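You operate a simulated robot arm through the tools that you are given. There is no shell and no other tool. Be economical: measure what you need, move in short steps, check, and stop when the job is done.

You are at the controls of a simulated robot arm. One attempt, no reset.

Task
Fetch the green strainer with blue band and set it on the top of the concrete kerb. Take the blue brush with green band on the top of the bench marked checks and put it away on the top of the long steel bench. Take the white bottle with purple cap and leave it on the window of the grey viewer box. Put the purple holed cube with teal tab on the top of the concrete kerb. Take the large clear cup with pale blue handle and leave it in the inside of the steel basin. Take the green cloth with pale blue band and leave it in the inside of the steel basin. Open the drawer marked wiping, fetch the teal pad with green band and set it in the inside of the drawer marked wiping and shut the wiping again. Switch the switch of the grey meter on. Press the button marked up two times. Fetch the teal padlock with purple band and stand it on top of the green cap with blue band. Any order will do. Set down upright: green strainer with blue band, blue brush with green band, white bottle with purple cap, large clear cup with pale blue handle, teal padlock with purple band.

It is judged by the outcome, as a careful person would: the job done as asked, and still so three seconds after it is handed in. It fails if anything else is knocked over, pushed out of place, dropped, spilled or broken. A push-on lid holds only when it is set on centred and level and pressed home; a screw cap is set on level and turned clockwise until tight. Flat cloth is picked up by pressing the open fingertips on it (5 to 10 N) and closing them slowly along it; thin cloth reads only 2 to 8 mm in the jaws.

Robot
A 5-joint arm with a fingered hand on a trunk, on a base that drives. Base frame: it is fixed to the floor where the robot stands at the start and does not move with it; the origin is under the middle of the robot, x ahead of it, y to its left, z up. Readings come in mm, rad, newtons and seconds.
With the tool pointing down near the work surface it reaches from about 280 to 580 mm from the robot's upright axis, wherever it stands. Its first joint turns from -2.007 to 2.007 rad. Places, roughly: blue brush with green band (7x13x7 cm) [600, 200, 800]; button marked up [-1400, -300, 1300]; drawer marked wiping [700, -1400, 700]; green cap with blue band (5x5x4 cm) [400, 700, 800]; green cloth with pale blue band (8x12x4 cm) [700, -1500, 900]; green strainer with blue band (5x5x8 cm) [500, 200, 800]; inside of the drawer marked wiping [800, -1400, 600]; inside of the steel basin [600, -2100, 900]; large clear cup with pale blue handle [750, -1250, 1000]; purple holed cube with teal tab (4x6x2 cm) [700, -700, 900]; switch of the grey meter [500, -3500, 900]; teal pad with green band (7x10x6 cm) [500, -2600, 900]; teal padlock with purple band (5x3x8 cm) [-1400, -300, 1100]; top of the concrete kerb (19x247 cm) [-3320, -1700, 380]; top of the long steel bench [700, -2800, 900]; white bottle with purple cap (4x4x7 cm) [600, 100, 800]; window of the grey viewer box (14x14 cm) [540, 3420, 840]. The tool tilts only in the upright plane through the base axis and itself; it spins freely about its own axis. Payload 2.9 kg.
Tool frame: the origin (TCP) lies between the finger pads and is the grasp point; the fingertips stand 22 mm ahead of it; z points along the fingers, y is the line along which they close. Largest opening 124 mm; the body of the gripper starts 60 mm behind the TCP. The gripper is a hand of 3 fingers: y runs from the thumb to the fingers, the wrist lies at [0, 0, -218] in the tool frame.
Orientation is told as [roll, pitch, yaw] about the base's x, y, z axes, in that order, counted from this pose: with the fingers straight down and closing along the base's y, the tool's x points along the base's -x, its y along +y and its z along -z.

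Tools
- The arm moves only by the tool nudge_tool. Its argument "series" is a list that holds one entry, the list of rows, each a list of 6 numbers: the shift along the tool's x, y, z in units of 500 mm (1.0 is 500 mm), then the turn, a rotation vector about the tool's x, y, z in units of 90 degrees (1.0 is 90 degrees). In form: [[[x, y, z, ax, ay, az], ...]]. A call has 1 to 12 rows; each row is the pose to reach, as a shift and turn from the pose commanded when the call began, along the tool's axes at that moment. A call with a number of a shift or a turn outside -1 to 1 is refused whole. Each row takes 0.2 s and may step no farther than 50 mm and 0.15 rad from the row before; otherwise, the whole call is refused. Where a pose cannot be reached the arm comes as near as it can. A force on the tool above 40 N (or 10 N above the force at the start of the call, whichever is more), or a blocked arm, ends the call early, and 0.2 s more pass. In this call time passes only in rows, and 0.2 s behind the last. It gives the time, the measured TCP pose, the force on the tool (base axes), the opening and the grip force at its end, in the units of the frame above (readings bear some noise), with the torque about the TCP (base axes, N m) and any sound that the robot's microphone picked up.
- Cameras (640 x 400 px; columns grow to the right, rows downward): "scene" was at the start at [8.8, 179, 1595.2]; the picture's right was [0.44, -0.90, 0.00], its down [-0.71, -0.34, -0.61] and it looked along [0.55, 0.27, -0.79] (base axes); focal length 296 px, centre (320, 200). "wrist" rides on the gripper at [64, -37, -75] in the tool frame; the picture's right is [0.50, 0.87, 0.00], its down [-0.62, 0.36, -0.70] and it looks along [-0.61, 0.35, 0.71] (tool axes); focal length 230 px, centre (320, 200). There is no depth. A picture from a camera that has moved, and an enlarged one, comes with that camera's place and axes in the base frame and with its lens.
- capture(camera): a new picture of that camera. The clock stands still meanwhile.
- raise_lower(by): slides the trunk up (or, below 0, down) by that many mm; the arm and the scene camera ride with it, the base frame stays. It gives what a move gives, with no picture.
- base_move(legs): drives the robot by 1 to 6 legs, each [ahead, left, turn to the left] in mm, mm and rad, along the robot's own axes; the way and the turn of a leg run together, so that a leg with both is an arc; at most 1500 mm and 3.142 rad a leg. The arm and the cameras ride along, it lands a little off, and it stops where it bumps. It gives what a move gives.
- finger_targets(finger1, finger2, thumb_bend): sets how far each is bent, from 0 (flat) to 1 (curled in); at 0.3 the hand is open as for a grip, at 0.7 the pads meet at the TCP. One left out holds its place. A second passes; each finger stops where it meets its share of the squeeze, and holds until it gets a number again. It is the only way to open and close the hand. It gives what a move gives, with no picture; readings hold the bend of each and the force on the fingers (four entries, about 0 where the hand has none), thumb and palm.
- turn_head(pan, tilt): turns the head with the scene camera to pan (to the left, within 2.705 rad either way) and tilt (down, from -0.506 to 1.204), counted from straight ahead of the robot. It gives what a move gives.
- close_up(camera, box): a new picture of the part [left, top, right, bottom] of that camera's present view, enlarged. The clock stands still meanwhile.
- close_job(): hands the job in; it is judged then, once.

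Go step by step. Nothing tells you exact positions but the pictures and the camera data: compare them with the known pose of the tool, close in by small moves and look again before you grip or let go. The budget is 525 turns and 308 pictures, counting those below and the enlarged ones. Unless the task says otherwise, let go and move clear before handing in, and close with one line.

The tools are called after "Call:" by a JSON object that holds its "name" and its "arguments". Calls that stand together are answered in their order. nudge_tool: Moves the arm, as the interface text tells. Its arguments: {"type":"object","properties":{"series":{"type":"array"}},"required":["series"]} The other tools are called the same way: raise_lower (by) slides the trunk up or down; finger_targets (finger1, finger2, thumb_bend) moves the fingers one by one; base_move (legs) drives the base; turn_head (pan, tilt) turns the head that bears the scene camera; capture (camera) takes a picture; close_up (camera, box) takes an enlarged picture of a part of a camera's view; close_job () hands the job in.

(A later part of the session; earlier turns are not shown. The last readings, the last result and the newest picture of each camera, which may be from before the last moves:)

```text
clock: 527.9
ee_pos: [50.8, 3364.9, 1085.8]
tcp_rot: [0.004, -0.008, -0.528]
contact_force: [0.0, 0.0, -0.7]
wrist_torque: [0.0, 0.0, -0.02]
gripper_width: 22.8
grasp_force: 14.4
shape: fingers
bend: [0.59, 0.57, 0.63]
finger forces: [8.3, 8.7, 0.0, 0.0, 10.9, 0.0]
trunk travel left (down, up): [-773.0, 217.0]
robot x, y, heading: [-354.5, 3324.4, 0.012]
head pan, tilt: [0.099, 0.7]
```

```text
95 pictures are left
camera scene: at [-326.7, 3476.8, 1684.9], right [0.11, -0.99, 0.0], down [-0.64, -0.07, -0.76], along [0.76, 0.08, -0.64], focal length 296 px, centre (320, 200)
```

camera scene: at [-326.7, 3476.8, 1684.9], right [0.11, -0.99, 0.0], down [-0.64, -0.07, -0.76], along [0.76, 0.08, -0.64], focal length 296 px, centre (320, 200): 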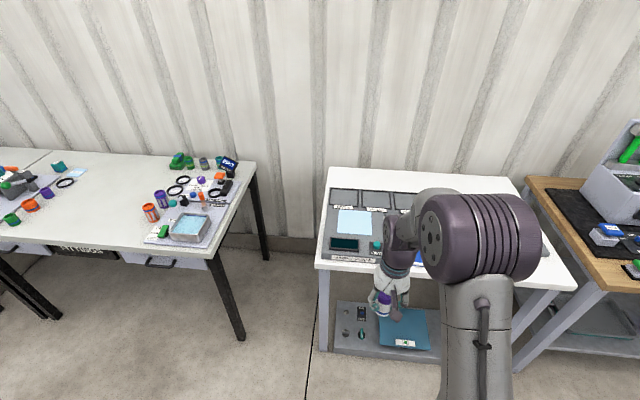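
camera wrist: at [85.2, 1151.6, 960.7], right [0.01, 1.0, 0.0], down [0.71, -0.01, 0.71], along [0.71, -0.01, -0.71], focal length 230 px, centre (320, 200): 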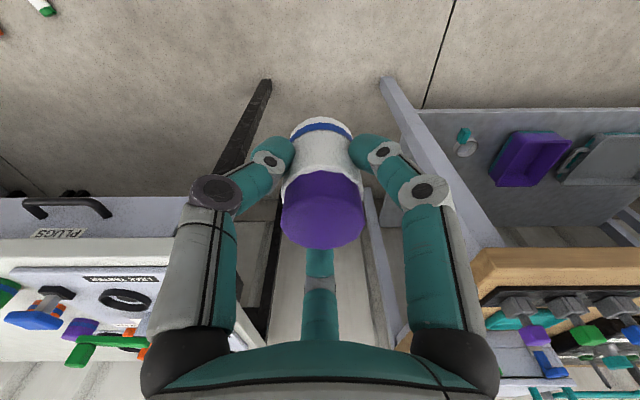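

Call:
{"name": "close_up", "arguments": {"camera": "scene", "box": [310, 170, 450, 290]}}

```text
3.33 times, centred on (380, 230) of scene
camera zoom: at [-326.7, 3476.8, 1684.9], right [0.11, -0.99, 0.0], down [-0.64, -0.07, -0.76], along [0.76, 0.08, -0.64], focal length 985 px, centre (120, 100)
```

zoom: 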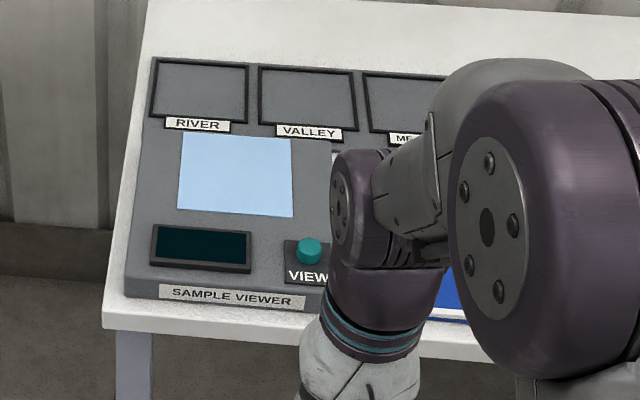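

The viewer's light-blue window is at ≈[547,3424,840]. Driving in front of it.

Call:
{"name": "base_move", "arguments": {"legs": [[0, 60, -0.012], [400, 0, 0]]}}

Call:
{"name": "capture", "arguments": {"camera": "wrist"}}

Call:
{"name": "turn_head", "arguments": {"pan": 0.1, "tilt": 1.0}}

Call:
{"name": "capture", "arguments": {"camera": "scene"}}

```text
clock: 531.0
ee_pos: [465.2, 3416.9, 1084.9]
tcp_rot: [0.006, -0.007, -0.546]
contact_force: [0.0, 0.1, -1.3]
wrist_torque: [0.02, 0.01, 0.03]
gripper_width: 22.5
grasp_force: 13.4
shape: fingers
bend: [0.59, 0.57, 0.63]
finger forces: [8.4, 8.8, 0.0, 0.0, 11.0, 0.1]
trunk travel left (down, up): [-773.0, 217.0]
robot x, y, heading: [63.1, 3381.8, -0.006]
head pan, tilt: [0.099, 0.7]
```

```text
93 pictures are left
camera wrist: at [390.9, 3419.3, 1158.6], right [0.02, 1.0, 0.0], down [0.71, -0.02, 0.71], along [0.71, -0.02, -0.71], focal length 230 px, centre (320, 200)
```

wrist: 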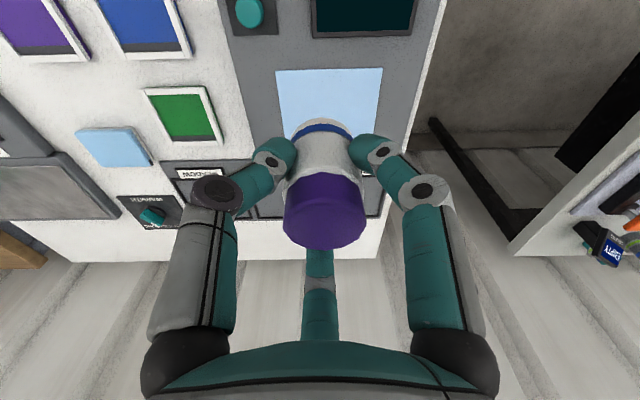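

```text
clock: 531.8
ee_pos: [465.2, 3417.9, 1084.5]
tcp_rot: [0.005, -0.008, -0.546]
contact_force: [-0.3, 0.0, -0.5]
wrist_torque: [0.03, -0.02, 0.02]
gripper_width: 22.8
grasp_force: 14.1
shape: fingers
bend: [0.59, 0.57, 0.63]
finger forces: [8.3, 8.8, 0.0, 0.0, 10.9, 0.0]
trunk travel left (down, up): [-773.0, 217.0]
robot x, y, heading: [63.2, 3379.2, -0.011]
head pan, tilt: [0.099, 1.0]
```

```text
92 pictures are left
camera scene: at [73.4, 3533.0, 1661.6], right [0.09, -1.0, 0.0], down [-0.84, -0.08, -0.54], along [0.54, 0.05, -0.84], focal length 296 px, centre (320, 200)
```

scene: 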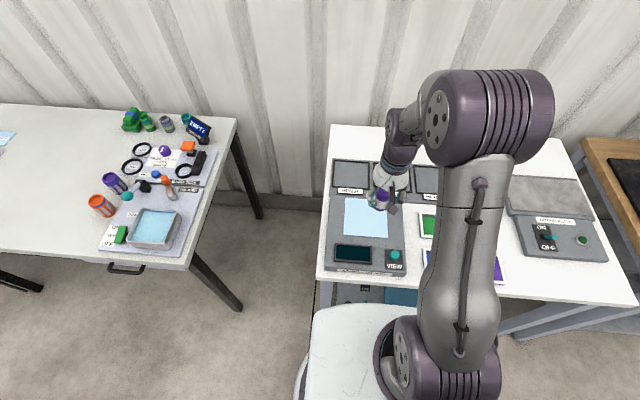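

Call:
{"name": "nudge_tool", "arguments": {"series": [[[-0.066, 0.052, 0, 0, 0, 0], [-0.133, 0.104, 0, 0, 0, 0], [-0.133, 0.104, 0.09, 0, 0, 0], [-0.133, 0.104, 0.18, 0, 0, 0], [-0.133, 0.104, 0.27, 0, 0, 0], [-0.133, 0.104, 0.34, 0, 0, 0]]]}}

Call:
{"name": "capture", "arguments": {"camera": "wrist"}}

```text
clock: 533.2
ee_pos: [554.0, 3429.0, 914.3]
tcp_rot: [0.005, -0.007, -0.546]
contact_force: [0.2, 0.8, -0.3]
wrist_torque: [0.03, 0.03, -0.04]
gripper_width: 22.2
grasp_force: 14.4
shape: fingers
bend: [0.59, 0.57, 0.63]
finger forces: [8.5, 9.2, 0.0, 0.0, 10.5, 0.0]
trunk travel left (down, up): [-773.0, 217.0]
robot x, y, heading: [60.9, 3379.1, -0.013]
head pan, tilt: [0.099, 1.0]
```

```text
91 pictures are left
camera wrist: at [478.5, 3430.9, 988.4], right [0.02, 1.0, 0.0], down [0.71, -0.02, 0.71], along [0.71, -0.02, -0.71], focal length 230 px, centre (320, 200)
```

wrist: 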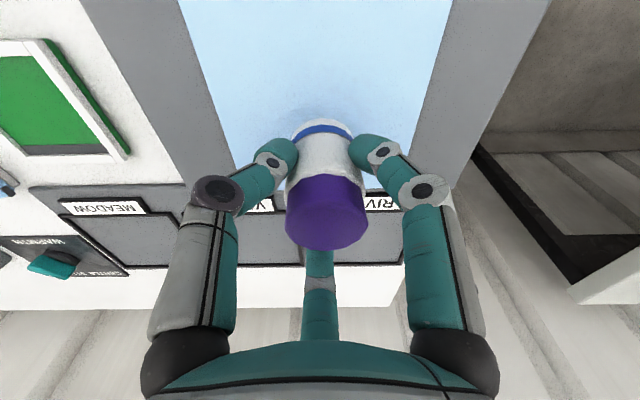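

Call:
{"name": "nudge_tool", "arguments": {"series": [[[0.008, -0.005, 0.02, 0, 0, 0], [0.008, -0.005, 0.04, 0, 0, 0]]]}}

Call:
{"name": "nudge_tool", "arguments": {"series": [[[0, 0, 0.008, 0, 0, 0]]]}}

Call:
{"name": "nudge_tool", "arguments": {"series": [[[0, 0, 0.006, 0, 0, 0]]]}}

```text
clock: 533.8
ee_pos: [546.4, 3428.9, 894.9]
tcp_rot: [0.005, -0.005, -0.546]
contact_force: [-0.2, 0.1, -0.6]
wrist_torque: [0.01, 0.0, -0.01]
gripper_width: 21.9
grasp_force: 14.0
shape: fingers
bend: [0.59, 0.57, 0.63]
finger forces: [8.4, 9.2, 0.0, 0.1, 10.4, 0.1]
trunk travel left (down, up): [-773.0, 217.0]
robot x, y, heading: [58.2, 3379.3, -0.009]
head pan, tilt: [0.099, 1.0]
```

```text
clock: 534.2
ee_pos: [545.8, 3428.9, 891.7]
tcp_rot: [0.004, -0.006, -0.548]
contact_force: [-0.3, 0.3, -0.7]
wrist_torque: [0.0, 0.02, 0.0]
gripper_width: 21.8
grasp_force: 14.2
shape: fingers
bend: [0.59, 0.57, 0.63]
finger forces: [8.4, 9.2, 0.0, 0.0, 10.3, 0.0]
trunk travel left (down, up): [-773.0, 217.0]
robot x, y, heading: [63.3, 3377.6, -0.007]
head pan, tilt: [0.099, 1.0]
```

```text
clock: 534.6
ee_pos: [545.4, 3427.6, 889.3]
tcp_rot: [0.005, -0.007, -0.546]
contact_force: [0.1, -0.5, 0.0]
wrist_torque: [0.02, 0.01, -0.01]
gripper_width: 21.8
grasp_force: 13.9
shape: fingers
bend: [0.59, 0.57, 0.63]
finger forces: [8.4, 9.3, 0.1, 0.1, 10.3, 0.0]
trunk travel left (down, up): [-773.0, 217.0]
robot x, y, heading: [59.7, 3381.9, -0.012]
head pan, tilt: [0.099, 1.0]
```

Call:
{"name": "nudge_tool", "arguments": {"series": [[[0, 0, 0.007, 0, 0, 0]]]}}

Call:
{"name": "nudge_tool", "arguments": {"series": [[[0, 0, 0.007, 0, 0, 0]]]}}

```text
clock: 535.0
ee_pos: [545.7, 3427.9, 886.5]
tcp_rot: [0.009, -0.011, -0.547]
contact_force: [-0.3, -1.0, 9.0]
wrist_torque: [0.02, -0.11, 0.03]
gripper_width: 21.6
grasp_force: 15.2
shape: fingers
bend: [0.59, 0.57, 0.64]
finger forces: [9.7, 10.2, 0.0, 0.1, 11.0, 0.0]
trunk travel left (down, up): [-773.0, 217.0]
robot x, y, heading: [61.8, 3379.2, -0.01]
head pan, tilt: [0.099, 1.0]
```

```text
clock: 535.4
ee_pos: [544.8, 3426.5, 884.3]
tcp_rot: [0.009, -0.009, -0.548]
contact_force: [0.0, -0.5, 24.5]
wrist_torque: [0.03, -0.07, 0.0]
gripper_width: 20.8
grasp_force: 17.3
shape: fingers
bend: [0.59, 0.56, 0.66]
finger forces: [10.7, 11.2, 0.0, 0.0, 12.9, 0.0]
trunk travel left (down, up): [-773.0, 217.0]
robot x, y, heading: [58.5, 3377.8, -0.011]
head pan, tilt: [0.099, 1.0]
```

Contact made. Relieve 2 mm, open evenly and rise.

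Call:
{"name": "nudge_tool", "arguments": {"series": [[[0, 0, -0.007, 0, 0, 0]]]}}

Call:
{"name": "finger_targets", "arguments": {"finger1": 0.5, "finger2": 0.5, "thumb_bend": 0.5}}

Call:
{"name": "nudge_tool", "arguments": {"series": [[[0, 0, -0.05, 0, 0, 0], [0, 0, -0.13, 0, 0, 0], [0, 0, -0.22, 0, 0, 0], [0, 0, -0.31, 0, 0, 0]]]}}

Call:
{"name": "capture", "arguments": {"camera": "wrist"}}

```text
clock: 535.8
ee_pos: [545.3, 3428.5, 885.5]
tcp_rot: [0.006, -0.008, -0.548]
contact_force: [0.1, -1.3, 6.0]
wrist_torque: [-0.04, -0.06, -0.02]
gripper_width: 21.0
grasp_force: 15.6
shape: fingers
bend: [0.59, 0.56, 0.66]
finger forces: [9.6, 10.5, 0.0, 0.1, 11.0, 0.1]
trunk travel left (down, up): [-773.0, 217.0]
robot x, y, heading: [58.7, 3379.8, -0.011]
head pan, tilt: [0.099, 1.0]
```

```text
clock: 536.8
ee_pos: [545.6, 3428.4, 885.1]
tcp_rot: [0.006, -0.008, -0.547]
contact_force: [0.3, -0.6, 0.9]
wrist_torque: [0.01, 0.02, -0.01]
gripper_width: 49.1
grasp_force: 0.1
shape: fingers
bend: [0.5, 0.5, 0.5]
finger forces: [0.0, 0.0, 0.0, 0.0, 0.1, 0.0]
trunk travel left (down, up): [-773.0, 217.0]
robot x, y, heading: [66.0, 3379.7, -0.012]
head pan, tilt: [0.099, 1.0]
```

```text
clock: 537.8
ee_pos: [544.1, 3423.0, 1042.3]
tcp_rot: [0.005, -0.006, -0.546]
contact_force: [0.0, -0.5, -1.2]
wrist_torque: [-0.02, 0.0, 0.0]
gripper_width: 49.0
grasp_force: 0.0
shape: fingers
bend: [0.5, 0.5, 0.5]
finger forces: [0.0, 0.0, 0.1, 0.0, 0.0, 0.0]
trunk travel left (down, up): [-773.0, 217.0]
robot x, y, heading: [62.4, 3381.9, -0.015]
head pan, tilt: [0.099, 1.0]
```

```text
90 pictures are left
camera wrist: at [469.1, 3425.7, 1115.6], right [0.02, 1.0, 0.0], down [0.71, -0.02, 0.71], along [0.71, -0.02, -0.71], focal length 230 px, centre (320, 200)
```

wrist: 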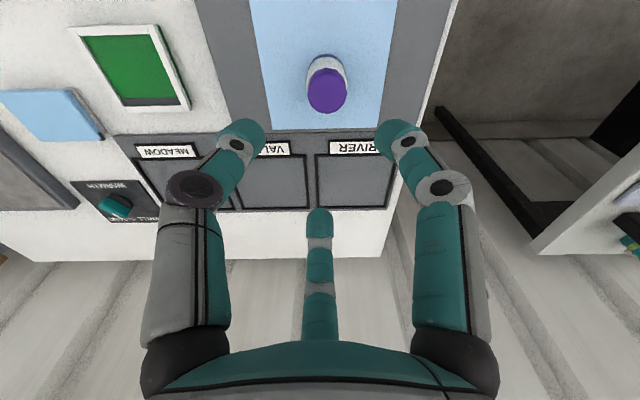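

The bottle stands on the window. Now back to the checks bench to recover the two fallen bottles.

Call:
{"name": "base_move", "arguments": {"legs": [[-400, 0, 0.015], [0, -1100, 0], [0, -1100, 0], [0, -1000, 0]]}}

Call:
{"name": "turn_head", "arguments": {"pan": 0.0, "tilt": 1.1}}

Call:
{"name": "capture", "arguments": {"camera": "scene"}}

```text
clock: 555.3
ee_pos: [264.0, 289.8, 1041.9]
tcp_rot: [0.007, -0.008, -0.495]
contact_force: [-0.7, -0.6, 0.0]
wrist_torque: [0.01, -0.02, 0.02]
gripper_width: 49.1
grasp_force: 0.0
shape: fingers
bend: [0.5, 0.5, 0.5]
finger forces: [0.0, 0.1, 0.0, 0.1, 0.1, 0.0]
trunk travel left (down, up): [-773.0, 217.0]
robot x, y, heading: [-218.4, 223.1, 0.041]
head pan, tilt: [0.099, 1.0]
```

```text
clock: 556.0
ee_pos: [263.9, 291.3, 1041.7]
tcp_rot: [0.005, -0.008, -0.496]
contact_force: [0.3, -0.4, -0.5]
wrist_torque: [-0.01, 0.01, 0.0]
gripper_width: 49.2
grasp_force: 0.0
shape: fingers
bend: [0.5, 0.5, 0.5]
finger forces: [0.0, 0.0, 0.0, 0.0, 0.0, 0.1]
trunk travel left (down, up): [-773.0, 217.0]
robot x, y, heading: [-214.7, 223.6, 0.041]
head pan, tilt: [0.0, 1.1]
```

```text
89 pictures are left
camera scene: at [-218.1, 369.1, 1655.0], right [0.04, -1.0, 0.0], down [-0.89, -0.04, -0.45], along [0.45, 0.02, -0.89], focal length 296 px, centre (320, 200)
```

scene: 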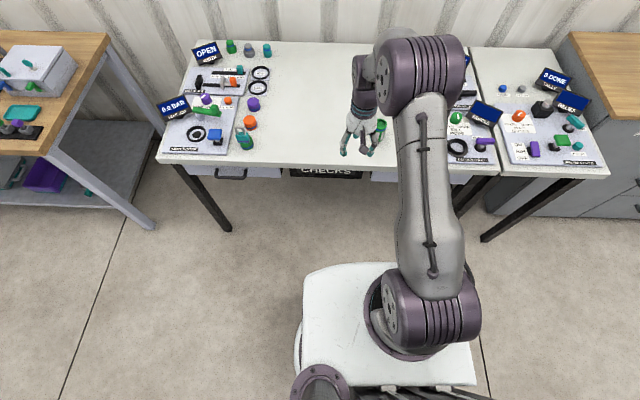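

Call:
{"name": "base_move", "arguments": {"legs": [[-420, 0, -0.041]]}}

Call:
{"name": "turn_head", "arguments": {"pan": -0.1, "tilt": 1.0}}

Call:
{"name": "capture", "arguments": {"camera": "scene"}}

```text
clock: 558.6
ee_pos: [-150.3, 258.6, 1041.6]
tcp_rot: [0.005, -0.008, -0.549]
contact_force: [-0.7, -1.0, -0.1]
wrist_torque: [-0.02, 0.01, 0.02]
gripper_width: 49.1
grasp_force: 0.1
shape: fingers
bend: [0.5, 0.5, 0.5]
finger forces: [0.0, 0.1, 0.0, 0.1, 0.1, 0.1]
trunk travel left (down, up): [-773.0, 217.0]
robot x, y, heading: [-630.8, 215.9, -0.016]
head pan, tilt: [0.0, 1.1]
```

```text
clock: 559.2
ee_pos: [-149.2, 259.2, 1041.3]
tcp_rot: [0.005, -0.007, -0.549]
contact_force: [-0.8, 0.5, 0.1]
wrist_torque: [0.0, -0.01, -0.01]
gripper_width: 49.3
grasp_force: 0.0
shape: fingers
bend: [0.5, 0.5, 0.5]
finger forces: [0.0, 0.1, 0.0, 0.1, 0.0, 0.2]
trunk travel left (down, up): [-773.0, 217.0]
robot x, y, heading: [-635.9, 218.2, -0.011]
head pan, tilt: [-0.099, 1.0]
```

```text
88 pictures are left
camera scene: at [-621.2, 355.8, 1661.5], right [-0.11, -0.99, 0.0], down [-0.84, 0.09, -0.54], along [0.54, -0.06, -0.84], focal length 296 px, centre (320, 200)
```

scene: 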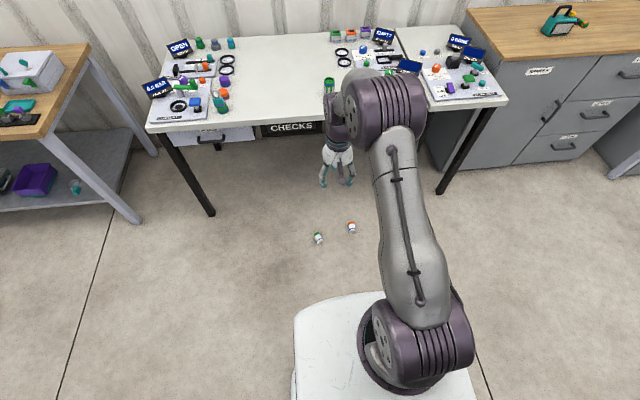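

Call:
{"name": "close_up", "arguments": {"camera": "scene", "box": [300, 210, 375, 255]}}

```text
8.53 times, centred on (338, 232) of scene
camera zoom: at [-621.2, 355.8, 1661.5], right [-0.11, -0.99, 0.0], down [-0.84, 0.09, -0.54], along [0.54, -0.06, -0.84], focal length 2522 px, centre (171, -77)
```

zoom: 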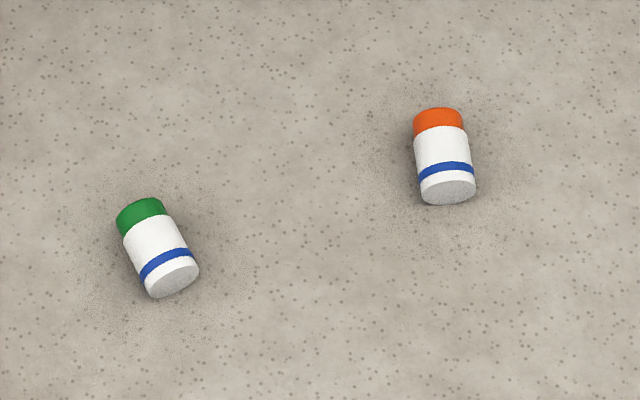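

Both bottles lie intact with caps on: orange at ≈[210,63] (cap toward +x), green at ≈[160,278]. I'll pick up the orange one first: turn the tool to the side-finger orientation.

Call:
{"name": "nudge_tool", "arguments": {"series": [[[0, 0, 0, 0, 0, -0.09], [0, 0, 0, 0, 0, -0.18], [0, 0, 0, 0, 0, -0.27], [0, 0, 0, 0, 0, -0.36], [0, 0, 0, 0, 0, -0.45], [0, 0, 0, 0, 0, -0.54], [0, 0, 0, 0, 0, -0.63], [0, 0, 0, 0, 0, -0.72], [0, 0, 0, 0, 0, -0.81], [0, 0, 0, 0, 0, -0.9]]]}}

Call:
{"name": "nudge_tool", "arguments": {"series": [[[0, 0, 0, 0, 0, -0.09], [0, 0, 0, 0, 0, -0.18], [0, 0, 0, 0, 0, -0.27], [0, 0, 0, 0, 0, -0.36]]]}}

Call:
{"name": "finger_targets", "arguments": {"finger1": 0.4, "finger2": 0.4, "thumb_bend": 0.3}}

Call:
{"name": "base_move", "arguments": {"legs": [[0, -155, 0.011], [375, 0, 0]]}}

```text
clock: 561.4
ee_pos: [-149.9, 259.5, 1041.6]
tcp_rot: [-0.008, -0.007, 0.867]
contact_force: [-0.1, -1.1, 0.0]
wrist_torque: [-0.03, -0.02, 0.0]
gripper_width: 49.1
grasp_force: 0.1
shape: fingers
bend: [0.5, 0.5, 0.5]
finger forces: [0.0, 0.0, 0.0, 0.0, 0.0, 0.0]
trunk travel left (down, up): [-773.0, 217.0]
robot x, y, heading: [-629.1, 214.6, -0.011]
head pan, tilt: [-0.099, 1.0]
```

```text
clock: 562.4
ee_pos: [-148.7, 260.8, 1041.5]
tcp_rot: [-0.011, -0.002, 1.43]
contact_force: [0.2, -0.7, -0.2]
wrist_torque: [0.02, -0.02, 0.0]
gripper_width: 49.3
grasp_force: 0.1
shape: fingers
bend: [0.5, 0.5, 0.5]
finger forces: [0.0, 0.1, 0.0, 0.0, 0.1, 0.1]
trunk travel left (down, up): [-773.0, 217.0]
robot x, y, heading: [-635.9, 216.1, -0.008]
head pan, tilt: [-0.099, 1.0]
```

```text
clock: 563.4
ee_pos: [-149.9, 260.0, 1039.9]
tcp_rot: [-0.007, -0.002, 1.43]
contact_force: [0.4, -0.4, 0.0]
wrist_torque: [-0.03, 0.02, -0.01]
gripper_width: 90.6
grasp_force: 0.0
shape: fingers
bend: [0.4, 0.4, 0.3]
finger forces: [0.0, 0.0, 0.0, 0.0, 0.1, 0.1]
trunk travel left (down, up): [-773.0, 217.0]
robot x, y, heading: [-631.9, 214.9, -0.015]
head pan, tilt: [-0.099, 1.0]
```

```text
clock: 566.8
ee_pos: [222.3, 112.7, 1040.7]
tcp_rot: [-0.009, -0.002, 1.438]
contact_force: [-0.1, 0.1, -0.5]
wrist_torque: [-0.03, -0.02, -0.03]
gripper_width: 90.3
grasp_force: 0.0
shape: fingers
bend: [0.4, 0.4, 0.3]
finger forces: [0.1, 0.0, 0.1, 0.1, 0.0, 0.0]
trunk travel left (down, up): [-773.0, 217.0]
robot x, y, heading: [-258.4, 64.1, -0.003]
head pan, tilt: [-0.099, 1.0]
```

Call:
{"name": "nudge_tool", "arguments": {"series": [[[0.048, -0.018, 0, 0, 0, 0], [0.096, -0.035, 0, 0, 0, 0]]]}}

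Call:
{"name": "raise_lower", "arguments": {"by": -400}}

Call:
{"name": "raise_lower", "arguments": {"by": -330}}

Call:
{"name": "capture", "arguments": {"camera": "wrist"}}

```text
clock: 567.4
ee_pos: [233.1, 62.8, 1041.8]
tcp_rot: [-0.01, -0.003, 1.439]
contact_force: [0.2, 0.9, -0.4]
wrist_torque: [0.02, -0.01, -0.02]
gripper_width: 90.6
grasp_force: 0.0
shape: fingers
bend: [0.4, 0.4, 0.3]
finger forces: [0.0, 0.0, 0.0, 0.0, 0.0, 0.0]
trunk travel left (down, up): [-773.0, 217.0]
robot x, y, heading: [-263.9, 66.5, -0.001]
head pan, tilt: [-0.099, 1.0]
```

```text
clock: 571.2
ee_pos: [234.3, 62.3, 642.1]
tcp_rot: [-0.009, -0.002, 1.437]
contact_force: [0.4, -0.3, 0.6]
wrist_torque: [-0.02, 0.02, -0.01]
gripper_width: 90.4
grasp_force: 0.0
shape: fingers
bend: [0.4, 0.4, 0.3]
finger forces: [0.0, 0.1, 0.0, 0.0, 0.1, 0.0]
trunk travel left (down, up): [-373.0, 617.0]
robot x, y, heading: [-260.1, 67.0, -0.007]
head pan, tilt: [-0.099, 1.0]
```

```text
clock: 574.5
ee_pos: [233.4, 63.2, 312.0]
tcp_rot: [-0.009, -0.001, 1.438]
contact_force: [-0.4, -0.6, -0.1]
wrist_torque: [0.0, 0.0, -0.01]
gripper_width: 90.6
grasp_force: 0.0
shape: fingers
bend: [0.4, 0.4, 0.3]
finger forces: [0.0, 0.1, 0.1, 0.0, 0.0, 0.0]
trunk travel left (down, up): [-43.0, 947.0]
robot x, y, heading: [-261.6, 64.7, -0.0]
head pan, tilt: [-0.099, 1.0]
```

```text
86 pictures are left
camera wrist: at [260.7, -4.7, 386.1], right [-0.92, -0.38, -0.01], down [-0.28, 0.66, 0.7], along [-0.26, 0.65, -0.72], focal length 230 px, centre (320, 200)
```

wrist: 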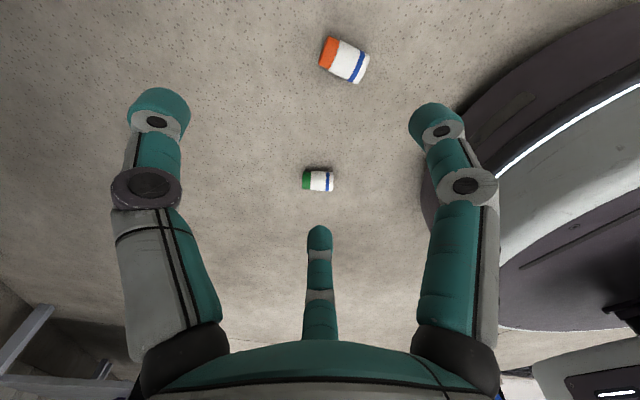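

Call:
{"name": "nudge_tool", "arguments": {"series": [[[0.005, 0.01, 0.08, 0, 0, 0.02], [0.01, 0.021, 0.16, 0, 0, 0.041], [0.01, 0.021, 0.24, 0, 0, 0.041], [0.01, 0.021, 0.32, 0, 0, 0.041], [0.01, 0.021, 0.4, 0, 0, 0.041]]]}}

Call:
{"name": "capture", "arguments": {"camera": "wrist"}}

```text
clock: 575.7
ee_pos: [223.3, 59.9, 111.0]
tcp_rot: [-0.011, -0.002, 1.375]
contact_force: [0.2, 0.8, 0.3]
wrist_torque: [0.0, -0.03, 0.01]
gripper_width: 90.9
grasp_force: 0.1
shape: fingers
bend: [0.4, 0.4, 0.3]
finger forces: [0.1, 0.0, 0.0, 0.0, 0.0, 0.0]
trunk travel left (down, up): [-43.0, 947.0]
robot x, y, heading: [-261.8, 66.0, 0.001]
head pan, tilt: [-0.099, 1.0]
```

```text
85 pictures are left
camera wrist: at [246.9, -10.0, 184.4], right [-0.95, -0.32, -0.01], down [-0.24, 0.68, 0.7], along [-0.22, 0.66, -0.72], focal length 230 px, centre (320, 200)
```

wrist: 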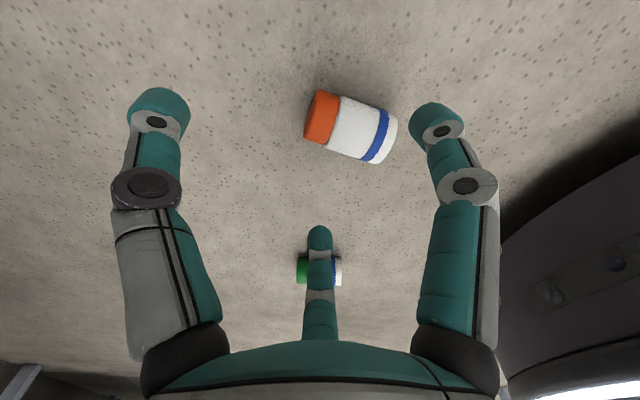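

Call:
{"name": "nudge_tool", "arguments": {"series": [[[0, 0, 0.07, 0, 0, -0.04], [0, 0, 0.132, 0, 0, -0.04]]]}}

Call:
{"name": "capture", "arguments": {"camera": "wrist"}}

```text
clock: 576.3
ee_pos: [225.1, 62.8, 43.7]
tcp_rot: [-0.01, -0.002, 1.439]
contact_force: [0.1, -0.4, -0.8]
wrist_torque: [0.0, 0.0, -0.01]
gripper_width: 90.4
grasp_force: 0.0
shape: fingers
bend: [0.4, 0.4, 0.3]
finger forces: [0.1, 0.0, 0.0, 0.0, 0.0, 0.0]
trunk travel left (down, up): [-43.0, 947.0]
robot x, y, heading: [-262.4, 61.2, 0.003]
head pan, tilt: [-0.099, 1.0]
```

```text
84 pictures are left
camera wrist: at [252.0, -5.2, 118.2], right [-0.92, -0.38, -0.01], down [-0.28, 0.66, 0.7], along [-0.26, 0.65, -0.72], focal length 230 px, centre (320, 200)
```

wrist: 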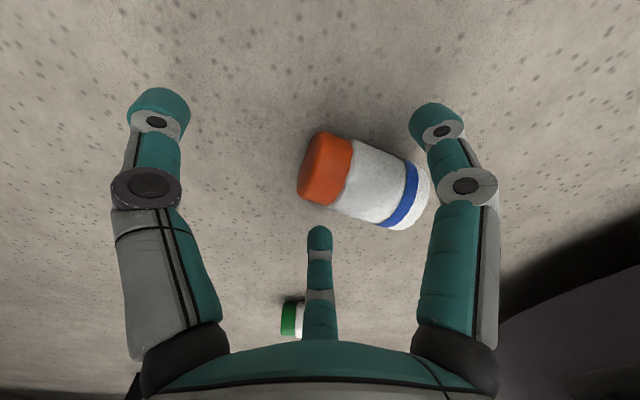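

Call:
{"name": "finger_targets", "arguments": {"finger1": 0.56, "finger2": 0.56}}

Call:
{"name": "finger_targets", "arguments": {"finger1": 0.66, "finger2": 0.66}}

Call:
{"name": "capture", "arguments": {"camera": "wrist"}}

```text
clock: 577.3
ee_pos: [223.8, 62.5, 44.1]
tcp_rot: [-0.01, -0.001, 1.438]
contact_force: [0.0, 0.8, -0.3]
wrist_torque: [0.0, 0.04, 0.0]
gripper_width: 72.2
grasp_force: 0.1
shape: fingers
bend: [0.55, 0.55, 0.3]
finger forces: [0.6, 0.6, 0.0, 0.0, 0.1, 0.0]
trunk travel left (down, up): [-43.0, 947.0]
robot x, y, heading: [-258.8, 63.8, -0.004]
head pan, tilt: [-0.099, 1.0]
```

```text
clock: 578.3
ee_pos: [224.6, 63.0, 43.6]
tcp_rot: [-0.01, -0.004, 1.436]
contact_force: [-0.3, -0.1, 0.3]
wrist_torque: [0.01, -0.02, -0.01]
gripper_width: 70.6
grasp_force: 7.0
shape: fingers
bend: [0.56, 0.57, 0.3]
finger forces: [7.2, 7.2, 0.0, 0.0, 0.0, 0.1]
trunk travel left (down, up): [-43.0, 947.0]
robot x, y, heading: [-260.5, 62.5, 0.001]
head pan, tilt: [-0.099, 1.0]
```

```text
83 pictures are left
camera wrist: at [252.0, -5.3, 118.3], right [-0.92, -0.38, -0.01], down [-0.28, 0.66, 0.7], along [-0.26, 0.65, -0.72], focal length 230 px, centre (320, 200)
```

wrist: 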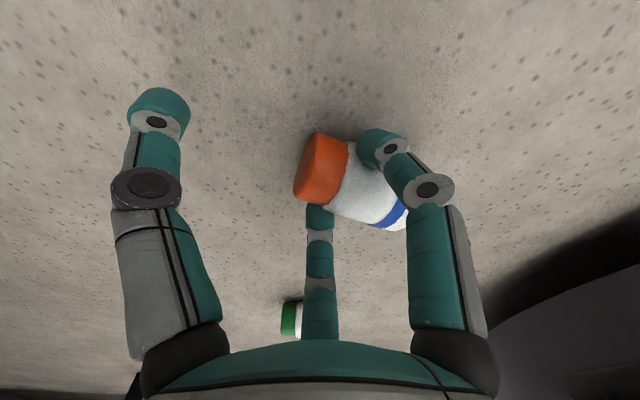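

Call:
{"name": "finger_targets", "arguments": {"finger1": 0.72, "finger2": 0.72}}

Call:
{"name": "nudge_tool", "arguments": {"series": [[[0, 0, -0.04, 0, 0, 0], [0, 0, -0.12, 0, 0, 0], [0, 0, -0.2, 0, 0, 0]]]}}

Call:
{"name": "capture", "arguments": {"camera": "wrist"}}

```text
clock: 579.3
ee_pos: [223.9, 63.3, 44.2]
tcp_rot: [-0.01, -0.002, 1.437]
contact_force: [-0.2, 0.4, -0.5]
wrist_torque: [-0.02, -0.03, -0.01]
gripper_width: 71.2
grasp_force: 10.5
shape: fingers
bend: [0.56, 0.57, 0.3]
finger forces: [10.5, 10.4, 0.0, 0.0, 0.0, 0.0]
trunk travel left (down, up): [-43.0, 947.0]
robot x, y, heading: [-260.2, 62.3, -0.001]
head pan, tilt: [-0.099, 1.0]
```

```text
clock: 580.1
ee_pos: [222.7, 64.8, 146.3]
tcp_rot: [-0.009, -0.002, 1.437]
contact_force: [0.7, -0.7, 0.0]
wrist_torque: [-0.03, 0.01, 0.03]
gripper_width: 71.3
grasp_force: 10.4
shape: fingers
bend: [0.56, 0.57, 0.3]
finger forces: [10.5, 10.5, 0.0, 0.0, 0.0, 0.0]
trunk travel left (down, up): [-43.0, 947.0]
robot x, y, heading: [-259.7, 63.8, -0.002]
head pan, tilt: [-0.099, 1.0]
```

```text
82 pictures are left
camera wrist: at [252.2, -4.2, 220.9], right [-0.92, -0.38, -0.01], down [-0.28, 0.66, 0.7], along [-0.26, 0.65, -0.72], focal length 230 px, centre (320, 200)
```

wrist: 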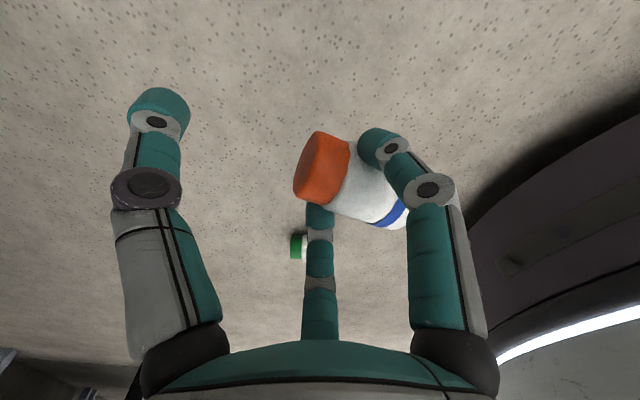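

Held. Back off, raise, then tilt.

Call:
{"name": "base_move", "arguments": {"legs": [[-200, 0, 0]]}}

Call:
{"name": "raise_lower", "arguments": {"by": 400}}

Call:
{"name": "raise_lower", "arguments": {"by": 330}}

Call:
{"name": "nudge_tool", "arguments": {"series": [[[0, 0, -0.08, 0, 0, 0], [0, 0, -0.16, 0, 0, 0], [0, 0, -0.24, 0, 0, 0], [0, 0, -0.32, 0, 0, 0], [0, 0, -0.4, 0, 0, 0]]]}}

```text
clock: 581.7
ee_pos: [19.9, 64.8, 146.4]
tcp_rot: [-0.008, -0.002, 1.436]
contact_force: [1.1, -0.3, -0.2]
wrist_torque: [0.0, -0.02, 0.0]
gripper_width: 71.5
grasp_force: 10.7
shape: fingers
bend: [0.56, 0.57, 0.3]
finger forces: [10.5, 10.5, 0.1, 0.0, 0.0, 0.1]
trunk travel left (down, up): [-43.0, 947.0]
robot x, y, heading: [-464.8, 62.8, 0.005]
head pan, tilt: [-0.099, 1.0]
```

```text
clock: 585.5
ee_pos: [21.8, 64.5, 547.0]
tcp_rot: [-0.01, -0.001, 1.438]
contact_force: [0.6, 0.2, -0.1]
wrist_torque: [-0.01, -0.03, -0.01]
gripper_width: 71.2
grasp_force: 10.2
shape: fingers
bend: [0.56, 0.57, 0.3]
finger forces: [10.5, 10.5, 0.0, 0.0, 0.1, 0.0]
trunk travel left (down, up): [-443.0, 547.0]
robot x, y, heading: [-466.6, 68.0, -0.003]
head pan, tilt: [-0.099, 1.0]
```

```text
clock: 588.8
ee_pos: [22.6, 64.2, 875.8]
tcp_rot: [-0.009, -0.002, 1.437]
contact_force: [0.2, -0.6, -1.2]
wrist_torque: [0.02, -0.03, -0.03]
gripper_width: 71.5
grasp_force: 10.5
shape: fingers
bend: [0.56, 0.57, 0.3]
finger forces: [10.5, 10.6, 0.0, 0.0, 0.0, 0.1]
trunk travel left (down, up): [-773.0, 217.0]
robot x, y, heading: [-465.3, 64.8, 0.003]
head pan, tilt: [-0.099, 1.0]
```

```text
clock: 590.0
ee_pos: [21.8, 61.0, 1077.6]
tcp_rot: [-0.008, -0.003, 1.434]
contact_force: [0.0, -0.6, 0.0]
wrist_torque: [0.01, -0.02, -0.01]
gripper_width: 71.4
grasp_force: 10.0
shape: fingers
bend: [0.56, 0.57, 0.3]
finger forces: [10.5, 10.6, 0.0, 0.1, 0.0, 0.0]
trunk travel left (down, up): [-773.0, 217.0]
robot x, y, heading: [-460.9, 63.5, 0.001]
head pan, tilt: [-0.099, 1.0]
```

Call:
{"name": "nudge_tool", "arguments": {"series": [[[-0.003, -0.016, 0, 0.09, -0.0124, 0], [-0.007, -0.033, 0, 0.18, -0.0247, 0], [-0.01, -0.049, 0, 0.27, -0.0371, 0], [-0.013, -0.065, 0, 0.36, -0.0494, 0], [-0.017, -0.082, 0, 0.45, -0.0618, 0], [-0.02, -0.098, 0, 0.54, -0.0741, 0], [-0.024, -0.115, 0, 0.63, -0.0865, 0], [-0.027, -0.131, 0, 0.72, -0.0988, 0], [-0.03, -0.147, 0, 0.81, -0.1112, 0], [-0.034, -0.164, 0, 0.9, -0.1235, 0], [-0.037, -0.18, 0, 0.985, -0.135, 0]]]}}

Call:
{"name": "turn_head", "arguments": {"pan": -0.2, "tilt": 0.75}}

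Call:
{"name": "capture", "arguments": {"camera": "scene"}}

```text
clock: 592.4
ee_pos: [110.5, 69.3, 1077.7]
tcp_rot: [-1.571, -0.135, 1.582]
contact_force: [0.2, 0.3, -0.8]
wrist_torque: [-0.01, 0.03, 0.01]
gripper_width: 71.4
grasp_force: 10.2
shape: fingers
bend: [0.56, 0.58, 0.3]
finger forces: [10.3, 10.2, 0.0, 0.0, 0.1, 0.0]
trunk travel left (down, up): [-773.0, 217.0]
robot x, y, heading: [-468.6, 61.2, 0.0]
head pan, tilt: [-0.099, 1.0]
```

```text
clock: 593.1
ee_pos: [109.9, 70.6, 1077.6]
tcp_rot: [-1.569, -0.136, 1.581]
contact_force: [-1.0, 0.4, -0.3]
wrist_torque: [0.02, 0.0, -0.01]
gripper_width: 71.5
grasp_force: 10.2
shape: fingers
bend: [0.56, 0.58, 0.3]
finger forces: [10.3, 10.2, 0.1, 0.0, 0.0, 0.0]
trunk travel left (down, up): [-773.0, 217.0]
robot x, y, heading: [-467.3, 63.7, 0.001]
head pan, tilt: [-0.201, 0.75]
```

```text
81 pictures are left
camera scene: at [-442.0, 193.6, 1680.6], right [-0.2, -0.98, 0.0], down [-0.67, 0.14, -0.73], along [0.72, -0.15, -0.68], focal length 296 px, centre (320, 200)
```

scene: 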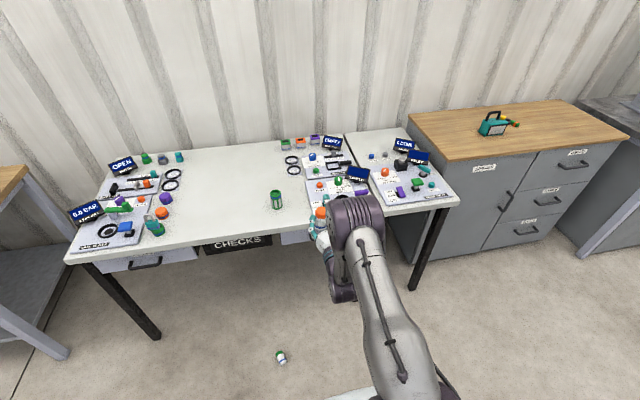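

Call:
{"name": "base_move", "arguments": {"legs": [[0, 265, 0], [285, 0, 0]]}}

Call:
{"name": "raise_lower", "arguments": {"by": -195}}

Call:
{"name": "capture", "arguments": {"camera": "wrist"}}

Call:
{"name": "close_up", "arguments": {"camera": "scene", "box": [250, 140, 370, 240]}}

```text
clock: 596.6
ee_pos: [397.1, 337.1, 1076.8]
tcp_rot: [-1.57, -0.137, 1.585]
contact_force: [0.1, -0.3, 0.1]
wrist_torque: [-0.02, 0.0, -0.04]
gripper_width: 71.4
grasp_force: 9.4
shape: fingers
bend: [0.56, 0.58, 0.3]
finger forces: [10.4, 10.2, 0.0, 0.1, 0.0, 0.0]
trunk travel left (down, up): [-773.0, 217.0]
robot x, y, heading: [-176.4, 332.6, -0.005]
head pan, tilt: [-0.201, 0.75]
```

```text
clock: 598.7
ee_pos: [395.2, 336.8, 883.3]
tcp_rot: [-1.569, -0.137, 1.581]
contact_force: [-0.5, 0.1, 0.2]
wrist_torque: [0.0, 0.02, -0.01]
gripper_width: 71.5
grasp_force: 10.2
shape: fingers
bend: [0.56, 0.58, 0.3]
finger forces: [10.3, 10.2, 0.1, 0.0, 0.1, 0.0]
trunk travel left (down, up): [-578.0, 412.0]
robot x, y, heading: [-177.8, 326.8, -0.0]
head pan, tilt: [-0.201, 0.75]
```

```text
80 pictures are left
camera wrist: at [321.5, 267.0, 909.9], right [0.0, -0.38, -0.93], down [-0.71, 0.65, -0.27], along [0.7, 0.66, -0.27], focal length 230 px, centre (320, 200)
```

wrist: 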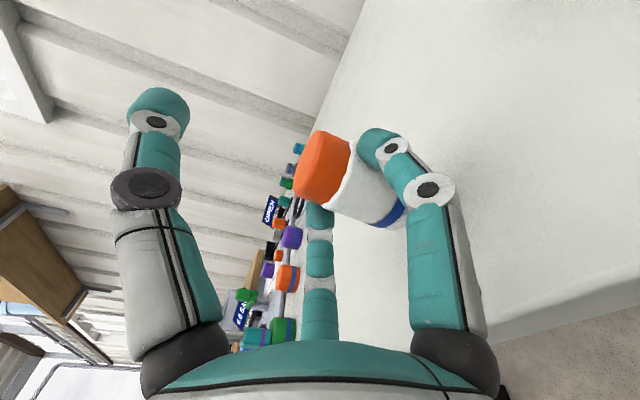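

```text
4.00 times, centred on (310, 190) of scene
camera zoom: at [-156.6, 459.6, 1485.7], right [-0.2, -0.98, 0.0], down [-0.67, 0.14, -0.73], along [0.72, -0.15, -0.68], focal length 1182 px, centre (360, 240)
```

zoom: 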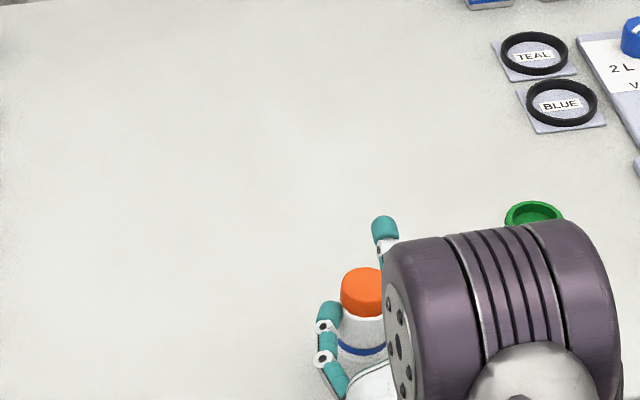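

Call:
{"name": "raise_lower", "arguments": {"by": -14}}

Call:
{"name": "raise_lower", "arguments": {"by": -6}}

Call:
{"name": "raise_lower", "arguments": {"by": -4}}

```text
clock: 599.4
ee_pos: [393.8, 336.8, 867.6]
tcp_rot: [-1.572, -0.138, 1.584]
contact_force: [-0.4, 0.5, -0.9]
wrist_torque: [-0.04, -0.04, -0.02]
gripper_width: 71.5
grasp_force: 10.2
shape: fingers
bend: [0.56, 0.58, 0.3]
finger forces: [10.2, 10.2, 0.0, 0.0, 0.0, 0.0]
trunk travel left (down, up): [-564.0, 426.0]
robot x, y, heading: [-182.1, 329.7, -0.002]
head pan, tilt: [-0.201, 0.75]
```

```text
clock: 599.9
ee_pos: [395.8, 336.5, 862.5]
tcp_rot: [-1.568, -0.137, 1.584]
contact_force: [0.2, -1.1, -0.8]
wrist_torque: [0.0, 0.02, 0.0]
gripper_width: 71.1
grasp_force: 10.4
shape: fingers
bend: [0.56, 0.58, 0.3]
finger forces: [10.3, 10.2, 0.0, 0.0, 0.0, 0.1]
trunk travel left (down, up): [-558.0, 432.0]
robot x, y, heading: [-180.4, 327.9, -0.001]
head pan, tilt: [-0.201, 0.75]
```

```text
clock: 600.4
ee_pos: [396.6, 336.0, 859.6]
tcp_rot: [-1.572, -0.136, 1.584]
contact_force: [0.2, 0.0, -0.9]
wrist_torque: [-0.01, 0.01, -0.03]
gripper_width: 71.4
grasp_force: 10.0
shape: fingers
bend: [0.56, 0.58, 0.3]
finger forces: [10.3, 10.1, 0.0, 0.0, 0.0, 0.1]
trunk travel left (down, up): [-554.0, 436.0]
robot x, y, heading: [-177.9, 326.3, -0.0]
head pan, tilt: [-0.201, 0.75]
```

Call:
{"name": "raise_lower", "arguments": {"by": -4}}

Call:
{"name": "raise_lower", "arguments": {"by": -4}}

Call:
{"name": "raise_lower", "arguments": {"by": -3}}

```text
clock: 601.0
ee_pos: [395.9, 337.0, 855.7]
tcp_rot: [-1.571, -0.137, 1.584]
contact_force: [0.4, 0.3, -1.3]
wrist_torque: [0.03, 0.02, 0.0]
gripper_width: 71.3
grasp_force: 10.0
shape: fingers
bend: [0.56, 0.58, 0.3]
finger forces: [10.3, 10.2, 0.1, 0.0, 0.1, 0.1]
trunk travel left (down, up): [-550.0, 440.0]
robot x, y, heading: [-178.4, 330.4, -0.003]
head pan, tilt: [-0.201, 0.75]
```

```text
clock: 601.5
ee_pos: [396.0, 336.3, 851.3]
tcp_rot: [-1.575, -0.138, 1.581]
contact_force: [0.9, 1.4, 5.3]
wrist_torque: [-0.08, -0.15, 0.05]
gripper_width: 70.4
grasp_force: 12.9
shape: fingers
bend: [0.57, 0.57, 0.3]
finger forces: [12.2, 13.7, 0.0, 0.0, 0.0, 0.0]
trunk travel left (down, up): [-546.0, 444.0]
robot x, y, heading: [-176.1, 328.0, 0.003]
head pan, tilt: [-0.201, 0.75]
```

```text
clock: 602.0
ee_pos: [395.3, 336.0, 849.6]
tcp_rot: [-1.575, -0.136, 1.583]
contact_force: [1.9, 2.0, 16.0]
wrist_torque: [-0.01, -0.3, 0.03]
gripper_width: 69.6
grasp_force: 15.5
shape: fingers
bend: [0.58, 0.56, 0.3]
finger forces: [14.9, 15.9, 0.0, 0.0, 0.0, 0.1]
trunk travel left (down, up): [-543.0, 447.0]
robot x, y, heading: [-179.8, 330.7, 0.001]
head pan, tilt: [-0.201, 0.75]
```

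Contact. Release and back out, then check it stands.

Call:
{"name": "finger_targets", "arguments": {"finger1": 0.5, "finger2": 0.5}}

Call:
{"name": "capture", "arguments": {"camera": "wrist"}}

```text
clock: 603.0
ee_pos: [394.6, 337.5, 847.4]
tcp_rot: [-1.57, -0.136, 1.582]
contact_force: [0.0, -0.2, 0.0]
wrist_torque: [-0.01, 0.0, -0.02]
gripper_width: 77.9
grasp_force: 0.0
shape: fingers
bend: [0.5, 0.5, 0.3]
finger forces: [0.0, 0.1, 0.1, 0.1, 0.0, 0.0]
trunk travel left (down, up): [-543.0, 447.0]
robot x, y, heading: [-178.7, 332.4, -0.003]
head pan, tilt: [-0.201, 0.75]
```

```text
78 pictures are left
camera wrist: at [321.5, 267.0, 874.8], right [0.0, -0.38, -0.93], down [-0.71, 0.65, -0.27], along [0.7, 0.66, -0.27], focal length 230 px, centre (320, 200)
```

wrist: 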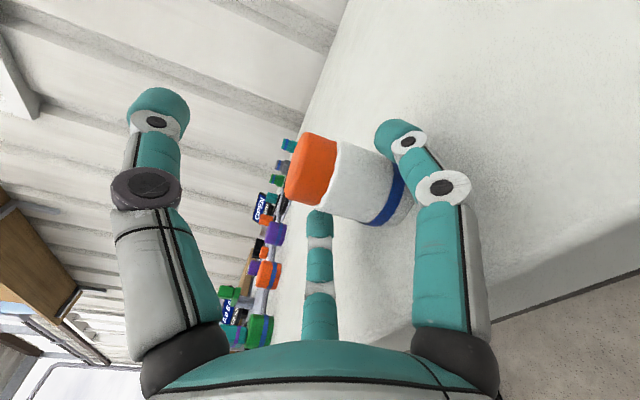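

Call:
{"name": "finger_targets", "arguments": {"finger1": 0.4, "finger2": 0.4, "thumb_bend": 0.25}}

Call:
{"name": "base_move", "arguments": {"legs": [[-280, 0, 0]]}}

Call:
{"name": "close_up", "arguments": {"camera": "scene", "box": [240, 100, 440, 250]}}

```text
clock: 604.0
ee_pos: [395.1, 335.5, 847.2]
tcp_rot: [-1.571, -0.137, 1.582]
contact_force: [0.4, 0.5, 0.3]
wrist_torque: [0.02, 0.01, -0.05]
gripper_width: 95.0
grasp_force: 0.1
shape: fingers
bend: [0.4, 0.4, 0.25]
finger forces: [0.0, 0.0, 0.0, 0.0, 0.0, 0.0]
trunk travel left (down, up): [-543.0, 447.0]
robot x, y, heading: [-173.6, 332.1, 0.001]
head pan, tilt: [-0.201, 0.75]
```

```text
clock: 606.0
ee_pos: [115.6, 341.0, 848.1]
tcp_rot: [-1.571, -0.137, 1.591]
contact_force: [-0.2, -0.1, 0.8]
wrist_torque: [0.05, -0.01, 0.01]
gripper_width: 94.9
grasp_force: 0.0
shape: fingers
bend: [0.4, 0.4, 0.25]
finger forces: [0.0, 0.1, 0.0, 0.0, 0.1, 0.0]
trunk travel left (down, up): [-543.0, 447.0]
robot x, y, heading: [-460.7, 328.4, 0.017]
head pan, tilt: [-0.201, 0.75]
```

```text
2.67 times, centred on (340, 175) of scene
camera zoom: at [-438.9, 458.5, 1450.7], right [-0.19, -0.98, 0.0], down [-0.67, 0.13, -0.73], along [0.72, -0.14, -0.68], focal length 788 px, centre (267, 267)
```

zoom: 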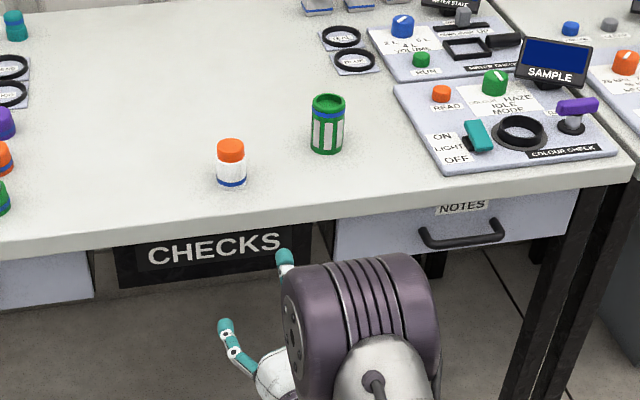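

Orange stands upright. Now the green one: raise, tool down, reposition.

Call:
{"name": "raise_lower", "arguments": {"by": 230}}

Call:
{"name": "nudge_tool", "arguments": {"series": [[[0, 0, -0.02, -0.09, 0.0124, 0], [0, 0, -0.04, -0.18, 0.0248, 0], [0, 0, -0.06, -0.27, 0.0372, 0], [0, 0, -0.08, -0.36, 0.0496, 0], [0, 0, -0.1, -0.45, 0.062, 0], [0, 0, -0.12, -0.54, 0.0744, 0], [0, 0, -0.14, -0.63, 0.0868, 0], [0, 0, -0.16, -0.72, 0.0992, 0], [0, 0, -0.18, -0.81, 0.1116, 0], [0, 0, -0.2, -0.9, 0.124, 0], [0, 0, -0.22, -0.985, 0.136, 0]]]}}

Call:
{"name": "base_move", "arguments": {"legs": [[0, -186, 0], [170, 0, 0], [0, 0, 0.28]]}}

Call:
{"name": "finger_targets", "arguments": {"finger1": 0.4, "finger2": 0.4, "thumb_bend": 0.3}}

```text
clock: 608.4
ee_pos: [116.2, 340.1, 1078.0]
tcp_rot: [-1.571, -0.136, 1.591]
contact_force: [0.0, 0.1, 0.9]
wrist_torque: [0.01, 0.03, -0.01]
gripper_width: 95.0
grasp_force: 0.0
shape: fingers
bend: [0.4, 0.4, 0.25]
finger forces: [0.0, 0.0, 0.0, 0.1, 0.0, 0.0]
trunk travel left (down, up): [-773.0, 217.0]
robot x, y, heading: [-459.7, 327.1, 0.008]
head pan, tilt: [-0.201, 0.75]
```

```text
clock: 610.8
ee_pos: [5.7, 337.5, 1079.5]
tcp_rot: [-0.008, -0.004, 1.453]
contact_force: [0.0, 0.1, 0.4]
wrist_torque: [0.03, -0.02, 0.0]
gripper_width: 95.2
grasp_force: 0.1
shape: fingers
bend: [0.4, 0.4, 0.25]
finger forces: [0.1, 0.0, 0.0, 0.0, 0.0, 0.1]
trunk travel left (down, up): [-773.0, 217.0]
robot x, y, heading: [-459.0, 326.4, 0.011]
head pan, tilt: [-0.201, 0.75]
```

```text
clock: 614.3
ee_pos: [151.6, 278.5, 1079.6]
tcp_rot: [-0.009, -0.002, 1.738]
contact_force: [0.3, 0.4, 0.5]
wrist_torque: [0.02, -0.01, 0.03]
gripper_width: 95.4
grasp_force: 0.0
shape: fingers
bend: [0.4, 0.4, 0.25]
finger forces: [0.1, 0.0, 0.0, 0.0, 0.0, 0.0]
trunk travel left (down, up): [-773.0, 217.0]
robot x, y, heading: [-288.8, 144.1, 0.294]
head pan, tilt: [-0.201, 0.75]
```

```text
clock: 615.3
ee_pos: [152.1, 278.9, 1079.5]
tcp_rot: [-0.008, -0.002, 1.74]
contact_force: [-0.8, 0.3, -0.7]
wrist_torque: [-0.01, -0.03, -0.03]
gripper_width: 90.9
grasp_force: 0.1
shape: fingers
bend: [0.4, 0.4, 0.3]
finger forces: [0.0, 0.0, 0.1, 0.0, 0.0, 0.1]
trunk travel left (down, up): [-773.0, 217.0]
robot x, y, heading: [-294.2, 140.9, 0.289]
head pan, tilt: [-0.201, 0.75]
```

Call:
{"name": "raise_lower", "arguments": {"by": -400}}

Call:
{"name": "raise_lower", "arguments": {"by": -330}}

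Call:
{"name": "nudge_tool", "arguments": {"series": [[[0, -0.03, 0.08, 0, 0, 0], [0, -0.06, 0.16, 0, 0, 0], [0, -0.06, 0.25, 0, 0, 0], [0, -0.06, 0.34, 0, 0, 0]]]}}

Call:
{"name": "capture", "arguments": {"camera": "wrist"}}

```text
clock: 619.1
ee_pos: [150.8, 278.7, 679.1]
tcp_rot: [-0.009, -0.002, 1.738]
contact_force: [-0.2, 0.6, -1.2]
wrist_torque: [0.06, -0.02, 0.03]
gripper_width: 91.0
grasp_force: 0.1
shape: fingers
bend: [0.4, 0.4, 0.3]
finger forces: [0.0, 0.1, 0.0, 0.0, 0.1, 0.0]
trunk travel left (down, up): [-373.0, 617.0]
robot x, y, heading: [-294.2, 139.6, 0.296]
head pan, tilt: [-0.201, 0.75]
```

```text
clock: 622.4
ee_pos: [149.6, 278.4, 348.7]
tcp_rot: [-0.009, 0.0, 1.738]
contact_force: [-0.6, 0.3, -0.1]
wrist_torque: [0.01, 0.0, -0.04]
gripper_width: 91.1
grasp_force: 0.1
shape: fingers
bend: [0.4, 0.4, 0.3]
finger forces: [0.0, 0.1, 0.1, 0.0, 0.0, 0.0]
trunk travel left (down, up): [-43.0, 947.0]
robot x, y, heading: [-291.1, 142.8, 0.293]
head pan, tilt: [-0.201, 0.75]
```

```text
clock: 623.4
ee_pos: [183.6, 283.5, 178.5]
tcp_rot: [-0.008, -0.004, 1.733]
contact_force: [0.3, 1.0, 0.0]
wrist_torque: [-0.04, 0.02, -0.01]
gripper_width: 90.9
grasp_force: 0.1
shape: fingers
bend: [0.4, 0.4, 0.3]
finger forces: [0.1, 0.0, 0.0, 0.0, 0.1, 0.1]
trunk travel left (down, up): [-43.0, 947.0]
robot x, y, heading: [-291.4, 142.2, 0.297]
head pan, tilt: [-0.201, 0.75]
```

```text
76 pictures are left
camera wrist: at [229.0, 226.4, 252.8], right [-0.77, -0.63, -0.01], down [-0.46, 0.55, 0.7], along [-0.44, 0.54, -0.72], focal length 230 px, centre (320, 200)
```

wrist: 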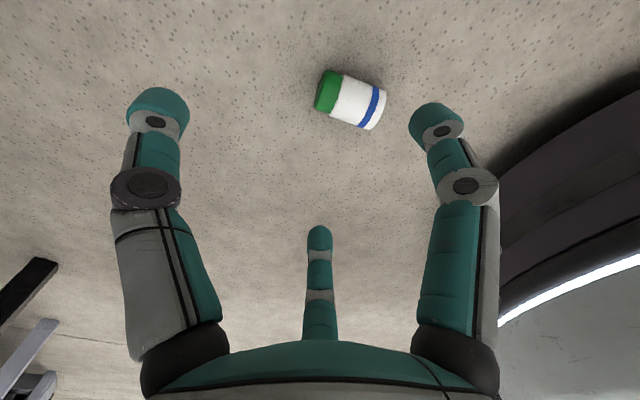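

Call:
{"name": "nudge_tool", "arguments": {"series": [[[-0.006, 0.02, 0.08, 0, 0, 0], [-0.006, 0.02, 0.16, 0, 0, 0], [-0.006, 0.02, 0.22, 0, 0, 0], [-0.006, 0.02, 0.268, 0, 0, 0]]]}}

Call:
{"name": "capture", "arguments": {"camera": "wrist"}}

```text
clock: 624.4
ee_pos: [172.7, 284.3, 47.8]
tcp_rot: [-0.009, -0.003, 1.739]
contact_force: [-0.6, -0.8, 0.0]
wrist_torque: [-0.02, 0.0, 0.01]
gripper_width: 90.8
grasp_force: 0.0
shape: fingers
bend: [0.4, 0.4, 0.3]
finger forces: [0.1, 0.1, 0.0, 0.0, 0.0, 0.1]
trunk travel left (down, up): [-43.0, 947.0]
robot x, y, heading: [-289.6, 140.5, 0.289]
head pan, tilt: [-0.201, 0.75]
```

```text
75 pictures are left
camera wrist: at [218.2, 226.7, 121.2], right [-0.77, -0.64, -0.01], down [-0.46, 0.55, 0.7], along [-0.44, 0.54, -0.72], focal length 230 px, centre (320, 200)
```

wrist: 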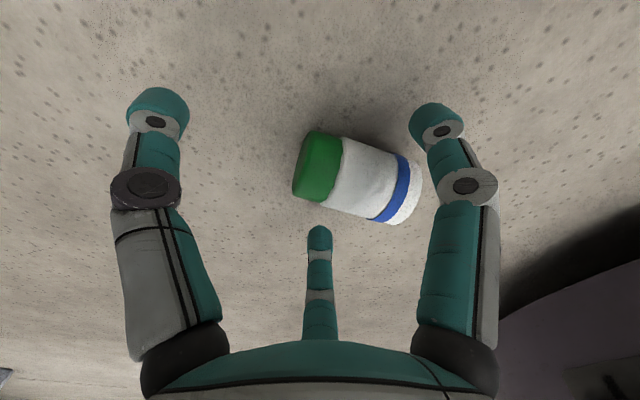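

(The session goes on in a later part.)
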